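You operate a simulated robot arm through the tools that you are given. There is no shell and no other tool. Be economical: measure what you need, move in short steps, check, and stop when the job is done.

You are at the controls of a simulated robot arm. One attempt, no reset.

TASK
Stack the carton marked "cloths" from the orange-edged bench on top of the carton marked "labels".

Only the result counts: the job must be done as asked and must still hold three seconds after the hand-in. Knocking over, shifting, dropping, spilling or breaking anything else fails it. Flat cloth is picked up by pressing the open fingertips on it (5 to 10 N) and closing them slowly along it; thin cloth reads only 2 to 8 mm in the jaws.

THE ROBOT
A 7-joint arm with a two-finger parallel gripper on a trunk, on a base that drives. Base frame: it is fixed to the floor where the robot stands at the start and does not move with it; the origin is under the middle of the robot, x ahead of it, y to its left, z up. Lengths are in mm, angles in degrees, forces in N, time in s.
With the tool pointing down near the work surface it reaches from about 340 to 760 mm from the robot's upright axis, wherever it stands. Its first joint turns from -115.0 to 115.0 degrees. Payload 3.91 kg.
Tool frame: the origin (TCP) lies between the finger pads and is the grasp point; the fingertips stand 30 mm ahead of it; z points along the fingers, y is the line along which they close. The gripper opens to 110 mm. The fingers are 20 mm wide and 10 mm thick; the gripper's body (48 by 112 mm) begins 55 mm behind the TCP.
Orientation is that of the tool frame in the base frame, as a unit quaternion [w, x, y, z]. With the fingers straight down and closing along the base's y, the tool's x points along the base's -x, its y along +y and its z along -z.

THE INTERFACE
- The arm moves only by the tool send_rows. Its argument "series" is a list of rows, each a list of 7 numbers: the shift along the tool's x, y, z in mm, then the turn, a rotation vector about the tool's x, y, z in degrees, then the opening in per cent of the stroke, from 0 (shut) to 100 (fully open). In form: [[x, y, z, ax, ay, az, jaw], ...]. A call has 1 to 12 rows; each row is the pose to reach, as a shift and turn from the pose commanded when the call began, along the tool's axes at that moment. Each row takes 0.2 s and may step no farther than 50 mm and 8.6 degrees from the row before; otherwise, or with a gripper value out of range, the whole call is refused. Where a pose cannot be reached the arm comes as near as it can. A force on the tool above 40 N (or 10 N above the force at the start of the call, whichever is more), or a blocked arm, ends the call early, and 0.2 s more pass. The fingers move at their own pace (about 108 mm/s each) and stop on an object; they squeeze with about 42 N. The grip force told is the motor's: it shows also when the fingers shut on nothing. Time passes only in rows, and 0.2 s behind the last, so rows that repeat a pose let the fingers close. It gives the time, the measured TCP pose, the force on the tool (base axes), the opening and the grip force at its end, in the units of the frame above (readings bear some noise), with the torque about the TCP (base axes, N m) and any sound that the robot's microphone picked up.
- Cameras (640 x 400 px; columns grow to the right, rows downward): "scene" is now at [22, 156, 1689.1]; the picture's right is [0.03, -1.00, 0.00], its down [-0.70, -0.02, -0.71] and it looks along [0.71, 0.02, -0.70] (base axes); focal length 259 px, centre (320, 200). "wrist" rides on the gripper at [72, 17, -103] in the tool frame; the picture's right is [-0.23, 0.97, 0.00], its down [-0.76, -0.18, -0.62] and it looks along [-0.61, -0.14, 0.78] (tool axes); focal length 222 px, centre (320, 200). There is no depth. A picture from a camera that has moved, and an enlarged one, comes with that camera's place and axes in the base frame and with its lens.
- camera(camera): a new picture of that camera. The clock stands still meanwhile.
- lift_body(by): slides the trunk up (or, below 0, down) by that many mm; the arm and the scene camera ride with it, the base frame stays. It gives what a move gives, with no picture.
- drive_base(legs): drives the robot by 1 to 6 legs, each [ahead, turn to the left] in mm and degrees, along the robot's own axes; the way and the turn of a leg run together, so that a leg with both is an arc; at most 1500 mm and 180 degrees a leg. The arm and the cameras ride along, it lands a little off, and it stops where it bumps. It gives what a move gives.
- turn_head(pan, tilt): turns the head with the scene camera to pan (to the left, within 155 degrees either way) and tilt (down, from -29 to 69), counted from straight ahead of the robot. It gives what a move gives.
- enlarge(camera, box): a new picture of the part [left, top, right, bottom] of that camera's present view, enlarged. The clock stands still meanwhile.
- finish_job(): hands the job in; it is judged then, once.

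Work in short steps. Places have to be worked out from the pictures, the camera data and where the tool is seen: move nearer, look again, correct. Check each grasp and each placing, and mend what went wrong. You have 120 turns and 98 pictures in all, those below and enlarged ones among them. Open the gripper and draw the arm clear of the work before you hand the job in, unless the task says otherwise; then end with one line.

The tools are called after "Emit:" by a JSON object that holds its "op" and its "data". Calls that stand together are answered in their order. send_rows: Moves the arm, as the interface text tells. Its arguments: {"type":"object","properties":{"series":{"type":"array"}},"required":["series"]} The other tools are called the same way: lift_body (by) slides the trunk up or down; drive_base (legs) drives the base; turn_head (pan, tilt) turns the head that bears the scene camera; camera (camera) takes a picture; enlarge (camera, box) takes an enlarged picture of a part of a camera's view; finish_job () hands the job in.

At the start:

```text
clock: 0.0
ee_pos: [470.7, 1.0, 1254.5]
ee_rot: [0.0, 0.0, 1.0, 0.0]
wrist_force: [0.2, -0.3, 0.0]
ft_torque: [0.01, 0.0, -0.03]
width: 110.0
gripper_force: 0.1
trunk travel left (down, up): [-800.0, 190.0]
robot x, y, heading: [-1.1, -2.5, -0.0]
head pan, tilt: [1.5, 44.4]
```

scene: 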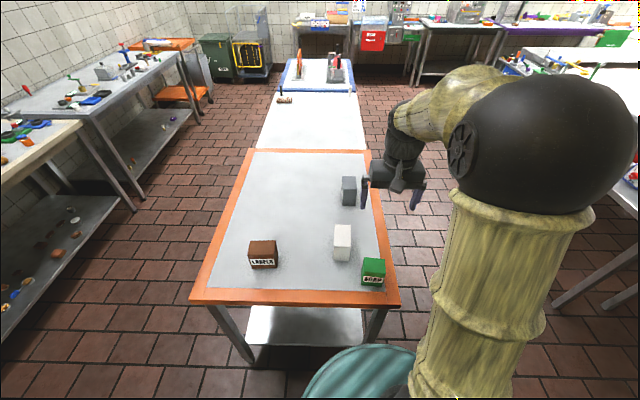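
wrist: 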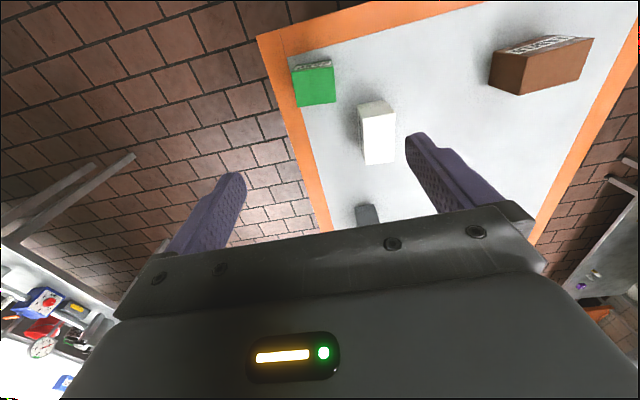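

The brown carton reads "LABELS" and the green one "SOAP"; the white and grey ones show no mark from here. I enlarge to look for markings.

Emit:
{"op": "enlarge", "data": {"camera": "scene", "box": [230, 160, 400, 300]}}

Emit:
{"op": "enlarge", "data": {"camera": "wrist", "box": [260, 20, 620, 240]}}

```text
2.86 times, centred on (315, 230) of scene
camera zoom: at [22.0, 156.0, 1689.1], right [0.03, -1.0, 0.0], down [-0.7, -0.02, -0.71], along [0.71, 0.02, -0.7], focal length 740 px, centre (334, 114)
```

zoom: 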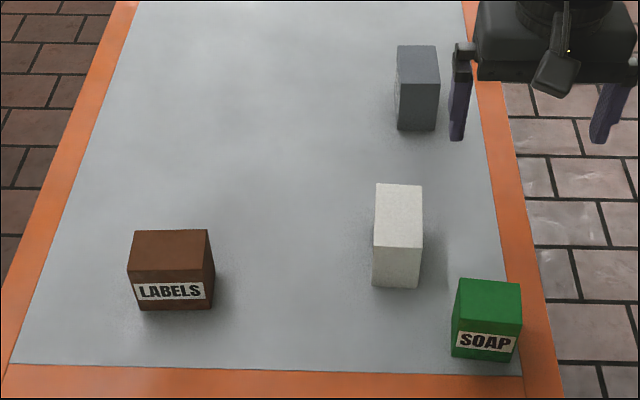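

```text
1.78 times, centred on (440, 130) of wrist
camera zoom: at [398.1, 16.5, 1358.1], right [0.23, 0.97, 0.0], down [0.76, -0.18, 0.62], along [0.61, -0.14, -0.78], focal length 395 px, centre (107, 324)
```

zoom: 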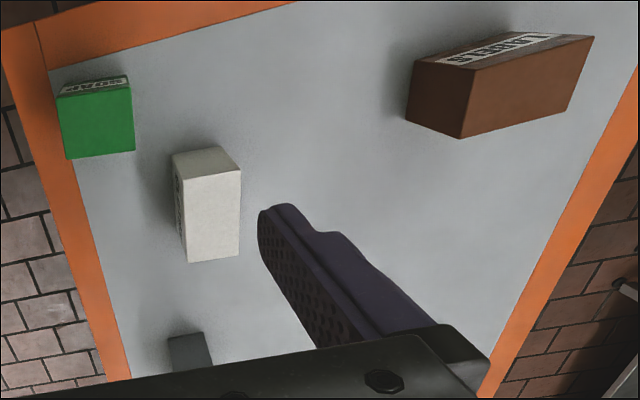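

The white carton has a label on its -y face and the grey one perhaps on its +y face. I zoom in closer on both.

Emit:
{"op": "enlarge", "data": {"camera": "wrist", "box": [345, 95, 405, 170]}}

Emit:
{"op": "enlarge", "data": {"camera": "scene", "box": [325, 165, 375, 215]}}

```text
5.33 times, centred on (375, 132) of wrist
camera zoom: at [398.1, 16.5, 1358.1], right [0.23, 0.97, 0.0], down [0.76, -0.18, 0.62], along [0.61, -0.14, -0.78], focal length 1185 px, centre (27, 560)
```

zoom: 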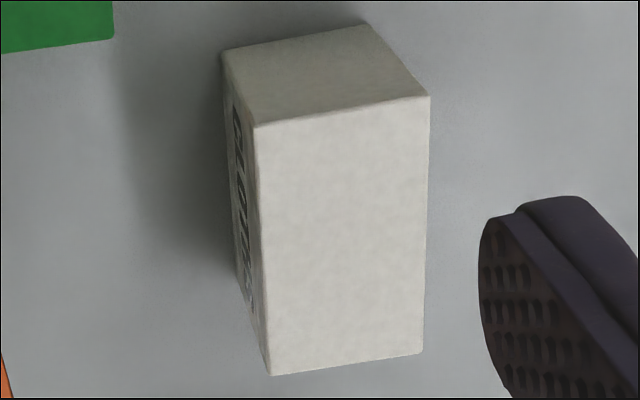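

```text
8.00 times, centred on (350, 190) of scene
camera zoom: at [22.0, 156.0, 1689.1], right [0.03, -1.0, 0.0], down [-0.7, -0.02, -0.71], along [0.71, 0.02, -0.7], focal length 2071 px, centre (80, 280)
```

zoom: 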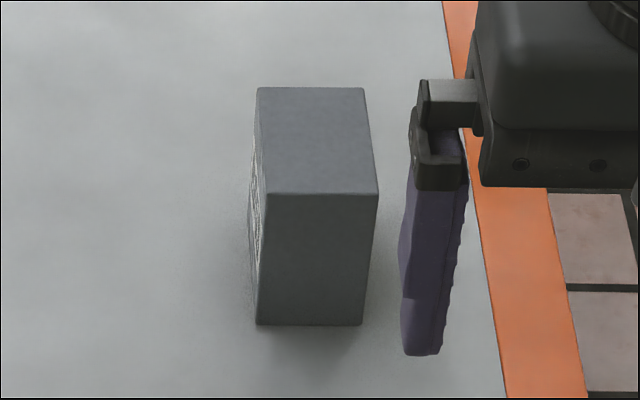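

White begins "CL…", so it's the likely one, but I want to read it properly. From the scene picture I judge white at x 546–641, y 61–120, top ≈953; labels at x 505–563, y 321–414, top ≈948. I turn the tool and move the wrist camera to look at white's -y face.

Emit:
{"op": "send_rows", "data": {"series": [[-10, -5, 14, 0, 0, -7.5, 100], [-20, -10, 29, 0, 0, -15, 100], [-30, -15, 43, 0, 0, -22.5, 100], [-41, -20, 58, 0, 0, -30, 100], [-51, -25, 72, 0, 0, -37.5, 100], [-61, -30, 87, 0, 0, -45, 100], [-71, -35, 101, 0, 0, -52.5, 100], [-81, -41, 116, 0, 0, -60, 100], [-91, -46, 130, 0, 0, -67.5, 100], [-102, -51, 145, 0, 0, -75, 100], [-112, -56, 159, 0, 0, -82.5, 100], [-122, -61, 174, 0, 0, -90, 100]]}}

Emit:
{"op": "camera", "data": {"camera": "wrist"}}

```text
clock: 2.6
ee_pos: [594.4, -60.3, 1079.5]
ee_rot: [0.0, 0.708, -0.706, 0.0]
wrist_force: [-0.9, -0.4, -0.1]
ft_torque: [-0.02, 0.01, -0.01]
width: 109.9
gripper_force: 0.1
trunk travel left (down, up): [-800.0, 190.0]
robot x, y, heading: [0.1, 1.7, 0.2]
head pan, tilt: [1.5, 44.4]
```

```text
91 pictures are left
camera wrist: at [577.5, -133.8, 1182.7], right [-0.97, 0.23, 0.0], down [0.18, 0.76, 0.62], along [0.14, 0.61, -0.78], focal length 222 px, centre (320, 200)
```

wrist: 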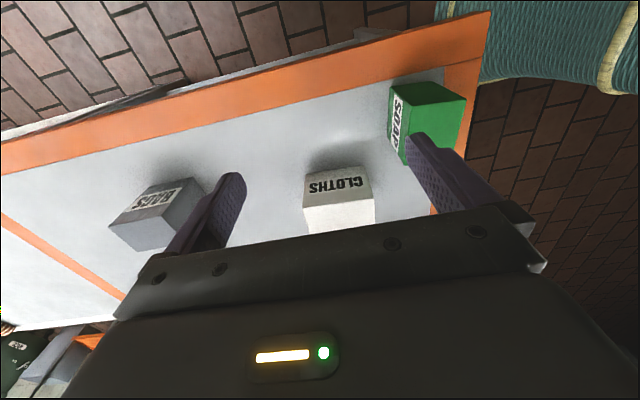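

White reads "CLOTHS", grey reads otherwise ("BAGS"/"RAGS"). I turn back so the fingers close along y and go above the white carton.

Emit:
{"op": "send_rows", "data": {"series": [[-12, 0, -1, 0, 0, 7.5, 100], [-25, 0, -2, 0, 0, 15, 100], [-37, 0, -3, 0, 0, 22.5, 100], [-50, 0, -4, 0, 0, 30, 100], [-62, 0, -5, 0, 0, 37.5, 100], [-75, 0, -5, 0, 0, 45, 100], [-87, 0, -5, 0, 0, 52.5, 100], [-100, 0, -5, 0, 0, 60, 100], [-112, 0, -5, 0, 0, 67.5, 100], [-125, 0, -5, 0, 0, 75, 100], [-137, 0, -5, 0, 0, 82.5, 100], [-150, 0, -5, 0, 0, 90, 100]]}}

Emit:
{"op": "camera", "data": {"camera": "wrist"}}

Emit:
{"op": "enlarge", "data": {"camera": "scene", "box": [230, 160, 400, 300]}}

```text
clock: 5.2
ee_pos: [592.0, 90.7, 1086.7]
ee_rot: [0.0, 0.0, 1.0, 0.0]
wrist_force: [0.1, -0.3, 0.1]
ft_torque: [0.0, 0.01, -0.01]
width: 109.8
gripper_force: 0.1
trunk travel left (down, up): [-800.0, 190.0]
robot x, y, heading: [0.6, 1.0, -0.1]
head pan, tilt: [1.5, 44.4]
```

```text
90 pictures are left
camera wrist: at [519.2, 106.6, 1190.3], right [0.23, 0.97, 0.0], down [0.76, -0.18, 0.62], along [0.61, -0.14, -0.78], focal length 222 px, centre (320, 200)
```

wrist: 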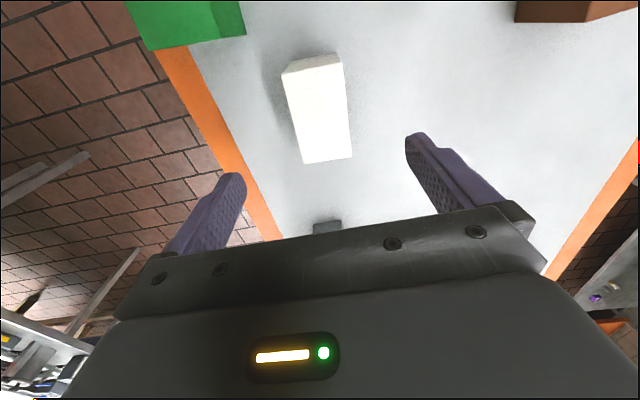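

```text
2.86 times, centred on (315, 230) of scene
camera zoom: at [22.1, 156.7, 1689.0], right [0.03, -1.0, 0.0], down [-0.7, -0.02, -0.71], along [0.71, 0.02, -0.7], focal length 740 px, centre (334, 114)
```

zoom: 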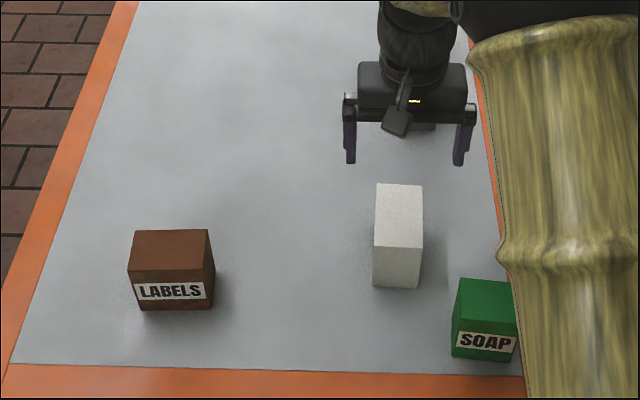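

Both views agree: the carton is centred near (597, 90), yawed about -4°, top ≈ 953. I descend with a matching turn to TCP z ≈ 915.

Emit:
{"op": "send_rows", "data": {"series": [[-5, 0, 0, 0, 0, 4, 100], [-5, 0, 30, 0, 0, 4, 100], [-5, 0, 60, 0, 0, 4, 100], [-5, 0, 90, 0, 0, 4, 100], [-5, 0, 115, 0, 0, 4, 100], [-5, 0, 135, 0, 0, 4, 100], [-5, 0, 155, 0, 0, 4, 100], [-5, 0, 171, 0, 0, 4, 100], [-5, 0, 171, 0, 0, 4, 100]]}}

Emit:
{"op": "camera", "data": {"camera": "wrist"}}

Emit:
{"op": "enlarge", "data": {"camera": "scene", "box": [230, 160, 400, 300]}}

```text
clock: 7.2
ee_pos: [598.3, 90.0, 915.7]
ee_rot: [0.0, 0.035, 0.999, 0.001]
wrist_force: [-0.5, 0.2, -0.6]
ft_torque: [0.01, -0.02, 0.03]
width: 110.1
gripper_force: 0.0
trunk travel left (down, up): [-800.0, 190.0]
robot x, y, heading: [3.3, -2.5, -0.0]
head pan, tilt: [1.5, 44.4]
```

```text
88 pictures are left
camera wrist: at [526.9, 110.3, 1018.2], right [0.29, 0.96, 0.0], down [0.75, -0.23, 0.62], along [0.6, -0.18, -0.78], focal length 222 px, centre (320, 200)
```

wrist: 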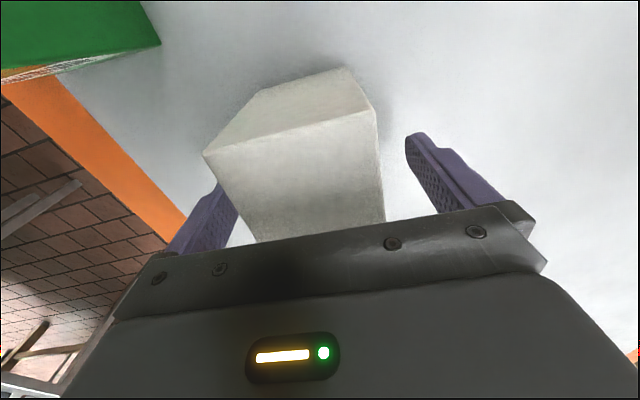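

```text
2.86 times, centred on (315, 230) of scene
camera zoom: at [22.0, 156.0, 1689.1], right [0.03, -1.0, 0.0], down [-0.7, -0.02, -0.71], along [0.71, 0.02, -0.7], focal length 740 px, centre (334, 114)
```

zoom: 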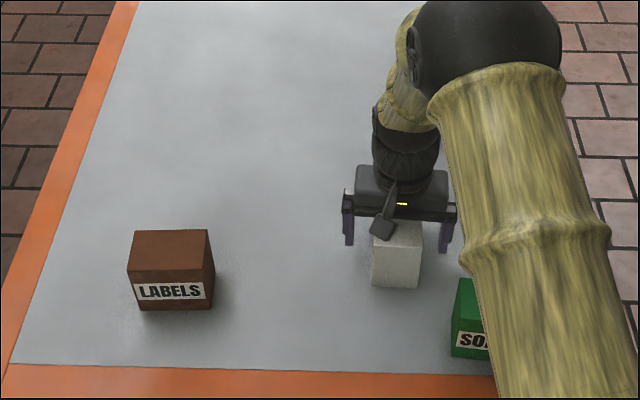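

The carton sits centred between the fingers. I close the jaws and wait.

Emit:
{"op": "send_rows", "data": {"series": [[0, 0, 0, 0, 0, 0, 70], [0, 0, 0, 0, 0, 0, 55], [0, 0, 0, 0, 0, 0, 45], [0, 0, 0, 0, 0, 0, 30], [0, 0, 0, 0, 0, 0, 20], [0, 0, 0, 0, 0, 0, 20]]}}

```text
clock: 8.6
ee_pos: [598.0, 90.2, 914.9]
ee_rot: [-0.001, 0.034, 0.999, 0.0]
wrist_force: [0.0, -0.8, -0.2]
ft_torque: [0.08, -0.09, 0.02]
width: 59.7
gripper_force: 42.0
trunk travel left (down, up): [-800.0, 190.0]
robot x, y, heading: [3.9, -0.0, 0.2]
head pan, tilt: [1.5, 44.4]
```

Gripped at 59.7 mm. I lift straight up by 170 mm and read the weight.

Emit:
{"op": "send_rows", "data": {"series": [[0, 0, -5, 0, 0, 0, 0], [0, 0, -15, 0, 0, 0, 0], [0, 0, -30, 0, 0, 0, 0], [0, 0, -50, 0, 0, 0, 0], [0, 0, -75, 0, 0, 0, 0], [0, 0, -100, 0, 0, 0, 0], [0, 0, -125, 0, 0, 0, 0], [0, 0, -150, 0, 0, 0, 0], [0, 0, -165, 0, 0, 0, 0], [0, 0, -170, 0, 0, 0, 0], [0, 0, -170, 0, 0, 0, 0]]}}

Emit:
{"op": "camera", "data": {"camera": "wrist"}}

Emit:
{"op": "enlarge", "data": {"camera": "scene", "box": [235, 215, 305, 275]}}

Emit:
{"op": "camera", "data": {"camera": "scene"}}

```text
clock: 11.0
ee_pos: [598.3, 90.4, 1084.5]
ee_rot: [0.0, 0.035, 0.999, 0.0]
wrist_force: [0.6, 0.0, -2.4]
ft_torque: [0.0, 0.01, -0.01]
width: 59.8
gripper_force: 41.8
trunk travel left (down, up): [-800.0, 190.0]
robot x, y, heading: [2.2, -0.1, 0.1]
head pan, tilt: [1.5, 44.4]
```

```text
86 pictures are left
camera wrist: at [526.2, 111.5, 1188.3], right [0.29, 0.96, 0.0], down [0.75, -0.23, 0.62], along [0.6, -0.18, -0.78], focal length 222 px, centre (320, 200)
```

wrist: 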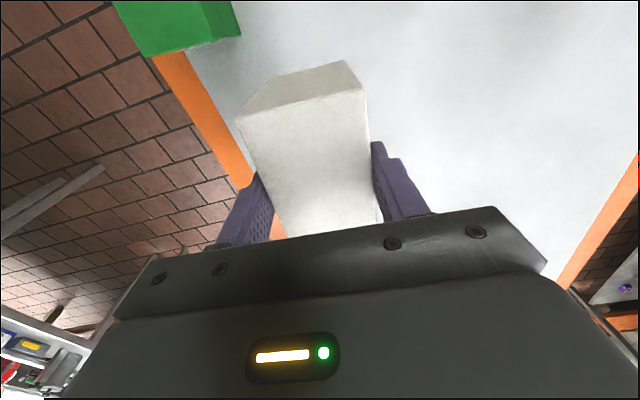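

```text
6.67 times, centred on (270, 245) of scene
camera zoom: at [22.5, 156.1, 1689.0], right [0.03, -1.0, 0.0], down [-0.7, -0.02, -0.71], along [0.71, 0.02, -0.7], focal length 1726 px, centre (653, -100)
```

zoom: 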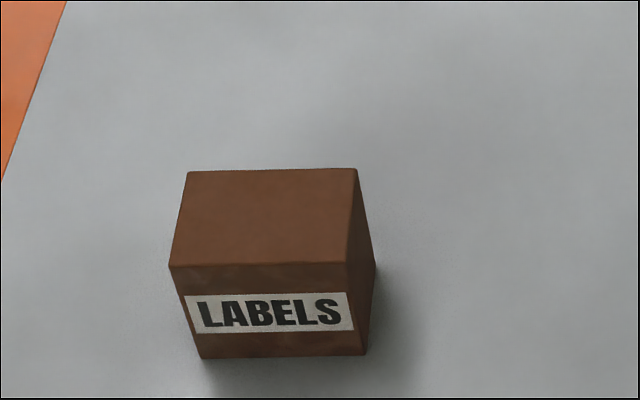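

```text
84 pictures are left
camera scene: at [22.5, 156.1, 1689.0], right [0.03, -1.0, 0.0], down [-0.7, -0.02, -0.71], along [0.71, 0.02, -0.7], focal length 259 px, centre (320, 200)
```

scene: 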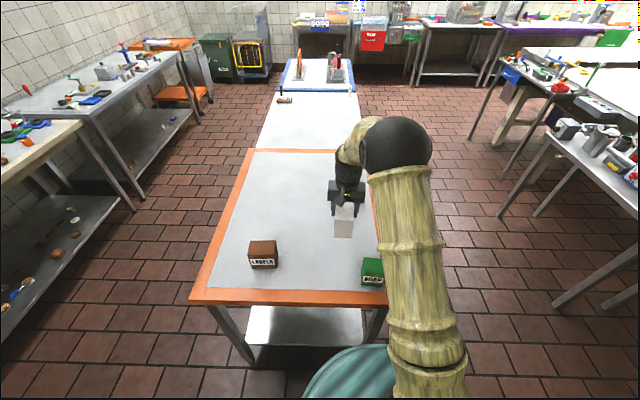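

The carton is held (2.4 N), but in the wrist picture its near top edge looks smaller, as if it has slid down or tipped in the jaws. I zoom in to check.

Emit:
{"op": "enlarge", "data": {"camera": "scene", "box": [310, 175, 380, 245]}}

Emit:
{"op": "enlarge", "data": {"camera": "wrist", "box": [200, 40, 440, 250]}}

```text
5.71 times, centred on (345, 210) of scene
camera zoom: at [22.5, 156.1, 1689.0], right [0.03, -1.0, 0.0], down [-0.7, -0.02, -0.71], along [0.71, 0.02, -0.7], focal length 1480 px, centre (177, 143)
```

zoom: 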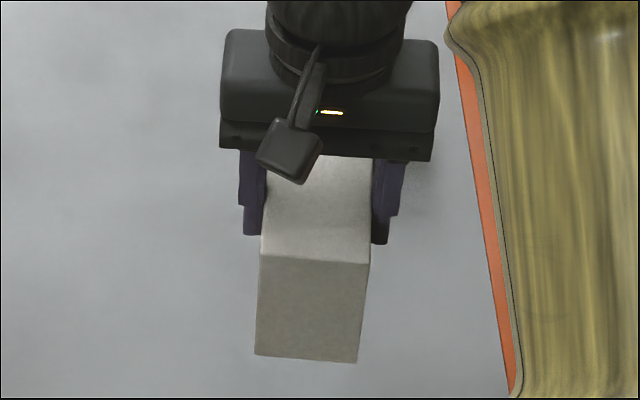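

```text
1.90 times, centred on (320, 145) of wrist
camera zoom: at [526.2, 111.5, 1188.3], right [0.29, 0.96, 0.0], down [0.75, -0.23, 0.62], along [0.6, -0.18, -0.78], focal length 423 px, centre (320, 305)
```

zoom: 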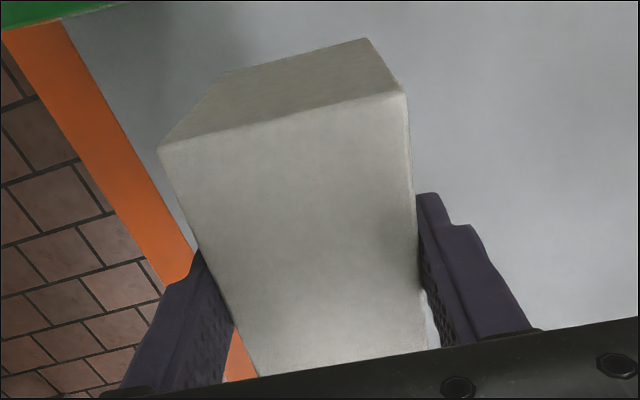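

Geometry says the carton stays level but has slid down ~25–30 mm in the jaws. I hold briefly and check whether it is still sliding.

Emit:
{"op": "send_rows", "data": {"series": [[0, 0, 0, 0, 0, 0, 0]]}}

Emit:
{"op": "enlarge", "data": {"camera": "wrist", "box": [200, 40, 440, 250]}}

```text
clock: 11.4
ee_pos: [598.8, 90.9, 1084.0]
ee_rot: [0.0, 0.035, 0.999, 0.0]
wrist_force: [0.1, 0.6, -3.2]
ft_torque: [0.06, 0.01, 0.0]
width: 60.0
gripper_force: 42.3
trunk travel left (down, up): [-800.0, 190.0]
robot x, y, heading: [1.2, -1.4, 0.1]
head pan, tilt: [1.5, 44.4]
```

```text
1.90 times, centred on (320, 145) of wrist
camera zoom: at [526.2, 111.5, 1188.1], right [0.29, 0.96, 0.0], down [0.75, -0.23, 0.62], along [0.6, -0.18, -0.78], focal length 423 px, centre (320, 305)
```

zoom: 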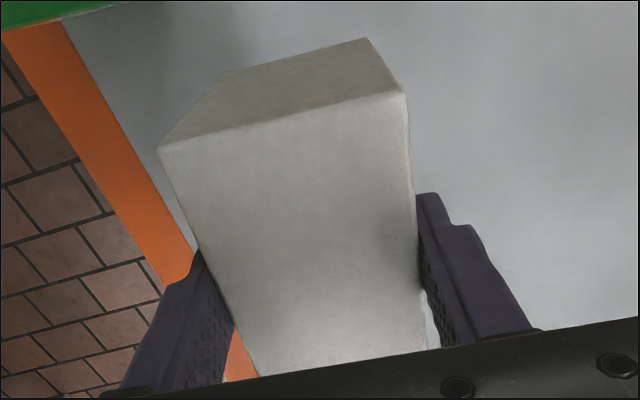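

It is static now: level, top ≈1082, bottom ≈996, held by the lower 30 mm of the fingers, and 47 mm clear above the labels carton (top ≈949, centre ≈(535, 371), yaw ≈+3°). I carry it gently part of the way and check the grip.

Emit:
{"op": "send_rows", "data": {"series": [[2, 6, 0, 0, 0, 0, 0], [6, 20, 0, 0, 0, 0, 0], [11, 38, 0, 0, 0, -1, 0], [17, 58, 0, 0, 0, -2, 0], [23, 78, 0, 0, 0, -3, 0], [29, 98, 0, 0, 0, -4, 0], [35, 118, 0, 0, 0, -5, 0], [41, 138, 0, 0, 0, -6, 0], [45, 152, 0, 0, 0, -7, 0], [47, 160, 0, 0, 0, -7, 0], [47, 160, 0, 0, 0, -7, 0]]}}

Emit:
{"op": "camera", "data": {"camera": "wrist"}}

Emit:
{"op": "enlarge", "data": {"camera": "scene", "box": [230, 170, 370, 280]}}

```text
clock: 13.8
ee_pos: [560.5, 252.0, 1084.2]
ee_rot: [0.0, -0.026, 1.0, 0.0]
wrist_force: [0.0, -0.4, -2.4]
ft_torque: [-0.01, -0.04, -0.02]
width: 59.7
gripper_force: 42.2
trunk travel left (down, up): [-800.0, 190.0]
robot x, y, heading: [-0.9, 1.9, -0.2]
head pan, tilt: [1.5, 44.4]
```

```text
80 pictures are left
camera wrist: at [488.2, 264.4, 1187.9], right [0.18, 0.98, 0.0], down [0.77, -0.14, 0.62], along [0.61, -0.11, -0.78], focal length 222 px, centre (320, 200)
```

wrist: 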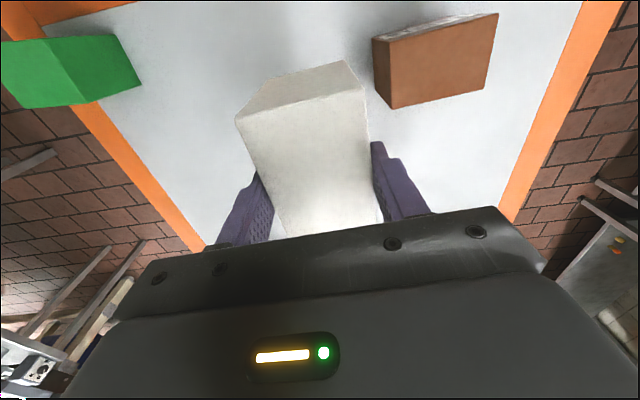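

```text
3.64 times, centred on (300, 225) of scene
camera zoom: at [22.5, 156.1, 1689.0], right [0.03, -1.0, 0.0], down [-0.7, -0.02, -0.71], along [0.71, 0.02, -0.7], focal length 942 px, centre (393, 109)
```

zoom: 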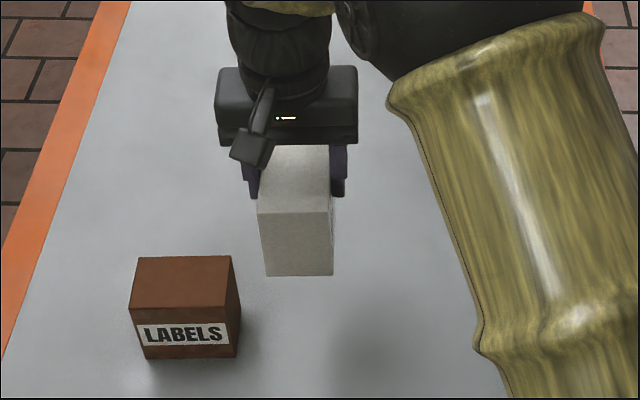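

Grip unchanged, and the wrist view confirms the labels centre ≈(537, 371). I go on to above it.

Emit:
{"op": "send_rows", "data": {"series": [[1, 6, 0, 0, 0, 0, 0], [2, 18, 0, 0, 0, 0, 0], [4, 34, 0, 0, 0, 0, 0], [7, 52, 0, 0, 0, 0, 0], [9, 70, 0, 0, 0, 0, 0], [11, 88, 0, 0, 0, 0, 0], [13, 104, 0, 0, 0, 0, 0], [15, 115, 0, 0, 0, 0, 0], [15, 120, 0, 0, 0, 0, 0], [15, 120, 0, 0, 0, 0, 0]]}}

Emit:
{"op": "enlarge", "data": {"camera": "wrist", "box": [200, 0, 460, 250]}}

Emit:
{"op": "enlarge", "data": {"camera": "scene", "box": [220, 180, 320, 280]}}

```text
clock: 16.0
ee_pos: [539.9, 371.1, 1085.1]
ee_rot: [0.0, -0.026, 1.0, 0.0]
wrist_force: [0.5, -0.5, -2.7]
ft_torque: [0.01, 0.02, 0.02]
width: 59.7
gripper_force: 41.8
trunk travel left (down, up): [-800.0, 190.0]
robot x, y, heading: [-1.5, -2.3, 0.2]
head pan, tilt: [1.5, 44.4]
```

```text
1.60 times, centred on (330, 125) of wrist
camera zoom: at [466.9, 383.7, 1187.8], right [0.18, 0.98, 0.0], down [0.77, -0.14, 0.62], along [0.61, -0.11, -0.78], focal length 355 px, centre (304, 320)
```

zoom: 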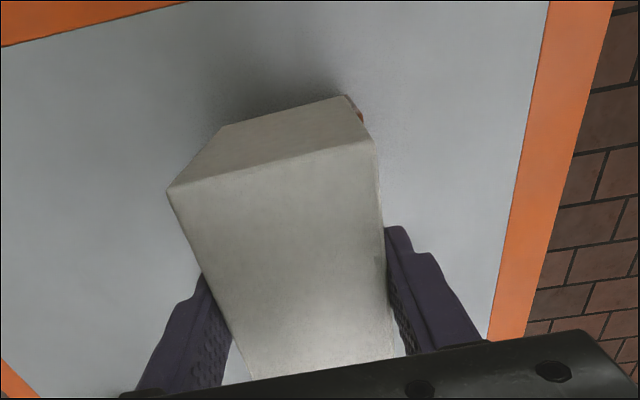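

```text
4.00 times, centred on (270, 230) of scene
camera zoom: at [22.4, 156.3, 1689.0], right [0.03, -1.0, 0.0], down [-0.7, -0.02, -0.71], along [0.71, 0.02, -0.7], focal length 1036 px, centre (520, 80)
```

zoom: 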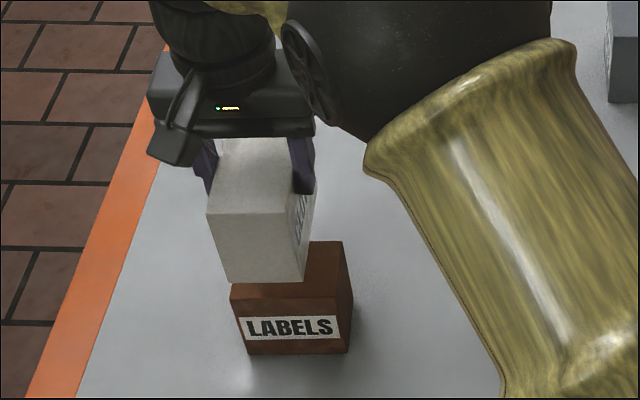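

Alignment looks good: carton centre ≈(536, 374) over labels centre ≈(537, 371). I shift 2 mm and lower 38 mm, leaving the last bit for fine steps.

Emit:
{"op": "send_rows", "data": {"series": [[0, -2, 4, 0, 0, 0, 0], [0, -2, 12, 0, 0, 0, 0], [0, -2, 20, 0, 0, 0, 0], [0, -2, 28, 0, 0, 0, 0], [0, -2, 34, 0, 0, 0, 0], [0, -2, 38, 0, 0, 0, 0], [0, -2, 38, 0, 0, 0, 0]]}}

Emit:
{"op": "enlarge", "data": {"camera": "scene", "box": [220, 180, 320, 280]}}

```text
clock: 17.6
ee_pos: [540.9, 370.6, 1045.7]
ee_rot: [0.0, -0.027, 1.0, 0.0]
wrist_force: [-0.6, -0.4, -1.9]
ft_torque: [0.01, 0.01, 0.01]
width: 59.8
gripper_force: 41.4
trunk travel left (down, up): [-800.0, 190.0]
robot x, y, heading: [-2.2, -2.2, -0.1]
head pan, tilt: [1.5, 44.4]
```

```text
4.00 times, centred on (270, 230) of scene
camera zoom: at [22.4, 156.3, 1689.0], right [0.03, -1.0, 0.0], down [-0.7, -0.02, -0.71], along [0.71, 0.02, -0.7], focal length 1036 px, centre (520, 80)
```

zoom: 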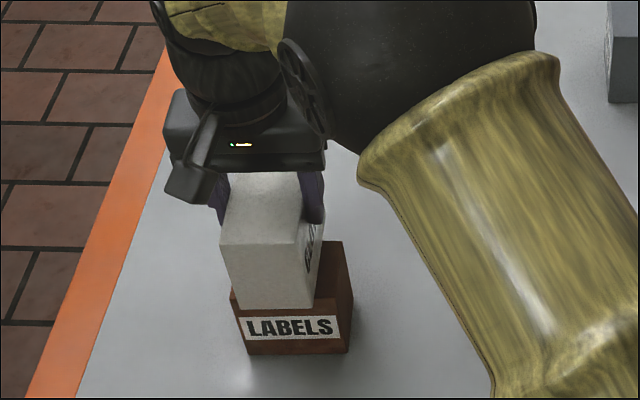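

Centred laterally; ~8 mm to go. I lower in 1 mm steps and watch the force.

Emit:
{"op": "send_rows", "data": {"series": [[0, 0, 1, 0, 0, 0, 0], [0, 0, 2, 0, 0, 0, 0], [0, 0, 3, 0, 0, 0, 0], [0, 0, 4, 0, 0, 0, 0], [0, 0, 5, 0, 0, 0, 0], [0, 0, 6, 0, 0, 0, 0]]}}

```text
clock: 19.0
ee_pos: [541.5, 370.4, 1041.0]
ee_rot: [0.0, -0.025, 1.0, -0.001]
wrist_force: [0.2, 0.9, -2.0]
ft_torque: [-0.02, -0.01, 0.0]
width: 59.7
gripper_force: 41.5
trunk travel left (down, up): [-800.0, 190.0]
robot x, y, heading: [-1.1, -0.7, -0.1]
head pan, tilt: [1.5, 44.4]
```

Still hanging free (-2 N). Two more millimetres.

Emit:
{"op": "send_rows", "data": {"series": [[0, 0, 0.7, 0, 0, 0, 0], [0, 0, 1.4, 0, 0, 0, 0], [0, 0, 2, 0, 0, 0, 0]]}}

Emit:
{"op": "enlarge", "data": {"camera": "scene", "box": [240, 220, 300, 280]}}

```text
clock: 19.8
ee_pos: [540.6, 369.0, 1038.8]
ee_rot: [0.0, -0.026, 1.0, 0.0]
wrist_force: [0.0, 0.3, -3.5]
ft_torque: [-0.03, -0.02, 0.02]
width: 59.8
gripper_force: 41.8
trunk travel left (down, up): [-800.0, 190.0]
robot x, y, heading: [-2.2, -0.5, 0.0]
head pan, tilt: [1.5, 44.4]
```

```text
6.67 times, centred on (270, 250) of scene
camera zoom: at [22.4, 156.4, 1689.0], right [0.03, -1.0, 0.0], down [-0.7, -0.02, -0.71], along [0.71, 0.02, -0.7], focal length 1726 px, centre (653, -133)
```

zoom: 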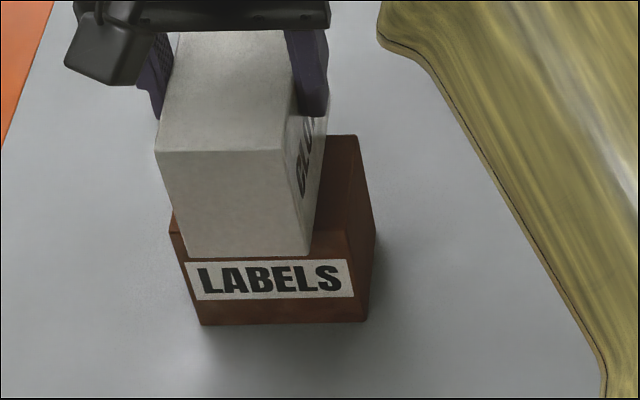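

Close, still no contact reading. One millimetre at a time, a further 3 mm.

Emit:
{"op": "send_rows", "data": {"series": [[0, 0, 0.5, 0, 0, 0, 0], [0, 0, 1, 0, 0, 0, 0], [0, 0, 1.5, 0, 0, 0, 0]]}}

```text
clock: 20.6
ee_pos: [540.8, 369.7, 1037.4]
ee_rot: [0.0, -0.026, 1.0, 0.0]
wrist_force: [1.3, 0.2, -2.4]
ft_torque: [0.05, -0.01, 0.0]
width: 59.7
gripper_force: 42.6
trunk travel left (down, up): [-800.0, 190.0]
robot x, y, heading: [3.7, 0.1, 0.4]
head pan, tilt: [1.5, 44.4]
```

No contact yet; continuing the same way.

Emit:
{"op": "send_rows", "data": {"series": [[0, 0, 0.5, 0, 0, 0, 0], [0, 0, 1, 0, 0, 0, 0], [0, 0, 1.5, 0, 0, 0, 0]]}}

```text
clock: 21.4
ee_pos: [541.4, 369.9, 1037.1]
ee_rot: [0.001, -0.026, 1.0, 0.0]
wrist_force: [-0.6, -0.8, 7.6]
ft_torque: [-0.17, 0.33, -0.05]
width: 59.7
gripper_force: 41.9
trunk travel left (down, up): [-800.0, 190.0]
robot x, y, heading: [-0.8, -3.7, -0.1]
head pan, tilt: [1.5, 44.4]
```

Contact: +7.6 N. I ease back 0.6 mm to relieve the press and open the jaws slowly.

Emit:
{"op": "send_rows", "data": {"series": [[0, 0, -0.6, 0, 0, 0, 0], [0, 0, -0.6, 0, 0, 0, 50], [0, 0, -0.6, 0, 0, 0, 54], [0, 0, -0.6, 0, 0, 0, 56], [0, 0, -0.6, 0, 0, 0, 58], [0, 0, -0.6, 0, 0, 0, 62], [0, 0, -0.6, 0, 0, 0, 68], [0, 0, -0.6, 0, 0, 0, 75]]}}

Emit:
{"op": "enlarge", "data": {"camera": "scene", "box": [230, 200, 310, 280]}}

```text
clock: 23.2
ee_pos: [542.1, 369.2, 1036.9]
ee_rot: [0.001, -0.026, 1.0, 0.0]
wrist_force: [0.6, -0.1, -0.2]
ft_torque: [-0.01, 0.01, 0.0]
width: 82.1
gripper_force: 0.0
trunk travel left (down, up): [-800.0, 190.0]
robot x, y, heading: [-2.0, 2.1, -0.0]
head pan, tilt: [1.5, 44.4]
```

```text
5.00 times, centred on (270, 240) of scene
camera zoom: at [22.1, 156.2, 1689.0], right [0.03, -1.0, 0.0], down [-0.7, -0.02, -0.71], along [0.71, 0.02, -0.7], focal length 1295 px, centre (570, 0)
```

zoom: 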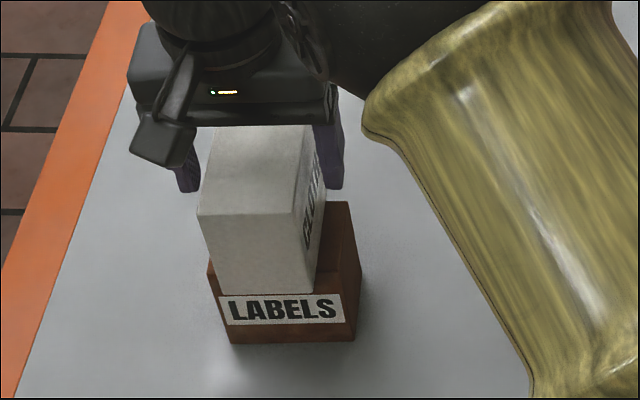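

Released; the carton stands on the labels carton. I draw straight up and look.

Emit:
{"op": "send_rows", "data": {"series": [[0, 0, -5, 0, 0, 0, 85], [0, 0, -15, 0, 0, 0, 90], [0, 0, -30, 0, 0, 0, 90], [0, 0, -55, 0, 0, 0, 90], [0, 0, -85, 0, 0, 0, 90], [0, 0, -120, 0, 0, 0, 90], [0, -30, -150, 0, 0, 0, 90], [0, -70, -170, 0, 0, 0, 90], [0, -115, -180, 0, 0, 0, 90], [0, -160, -180, 0, 0, 0, 90], [0, -200, -180, 0, 0, 0, 90]]}}

Emit:
{"op": "enlarge", "data": {"camera": "scene", "box": [220, 150, 400, 300]}}

Emit:
{"op": "camera", "data": {"camera": "wrist"}}

```text
clock: 25.6
ee_pos: [553.3, 170.7, 1215.5]
ee_rot: [0.0, -0.026, 1.0, -0.001]
wrist_force: [0.9, -0.8, 0.6]
ft_torque: [-0.03, 0.04, 0.0]
width: 99.0
gripper_force: 0.1
trunk travel left (down, up): [-800.0, 190.0]
robot x, y, heading: [-0.6, 1.0, -0.0]
head pan, tilt: [1.5, 44.4]
```

```text
2.67 times, centred on (310, 225) of scene
camera zoom: at [22.0, 154.7, 1689.2], right [0.03, -1.0, 0.0], down [-0.7, -0.02, -0.71], along [0.71, 0.02, -0.7], focal length 690 px, centre (347, 133)
```

zoom: 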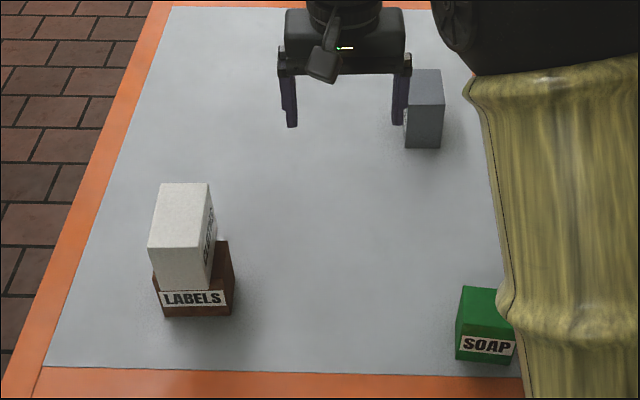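

```text
72 pictures are left
camera wrist: at [479.0, 181.6, 1317.8], right [0.18, 0.98, 0.0], down [0.77, -0.14, 0.62], along [0.61, -0.11, -0.78], focal length 222 px, centre (320, 200)
```

wrist: 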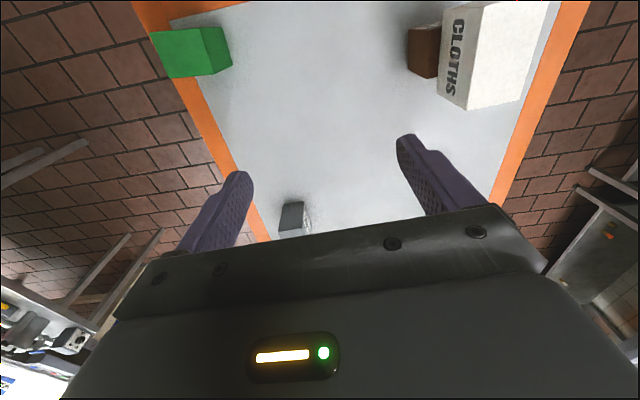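

The "cloths" carton stands level, centred near (538, 372) on the unmoved "labels" carton. The other cartons are in place, and the gripper is open and clear. I hand in.

Emit:
{"op": "finish_job", "data": {}}

```text
The job is handed in.
```

The "cloths" carton is stacked on the "labels" carton, centred and placed crosswise to it, and I have handed the job in. The other cartons were not disturbed.
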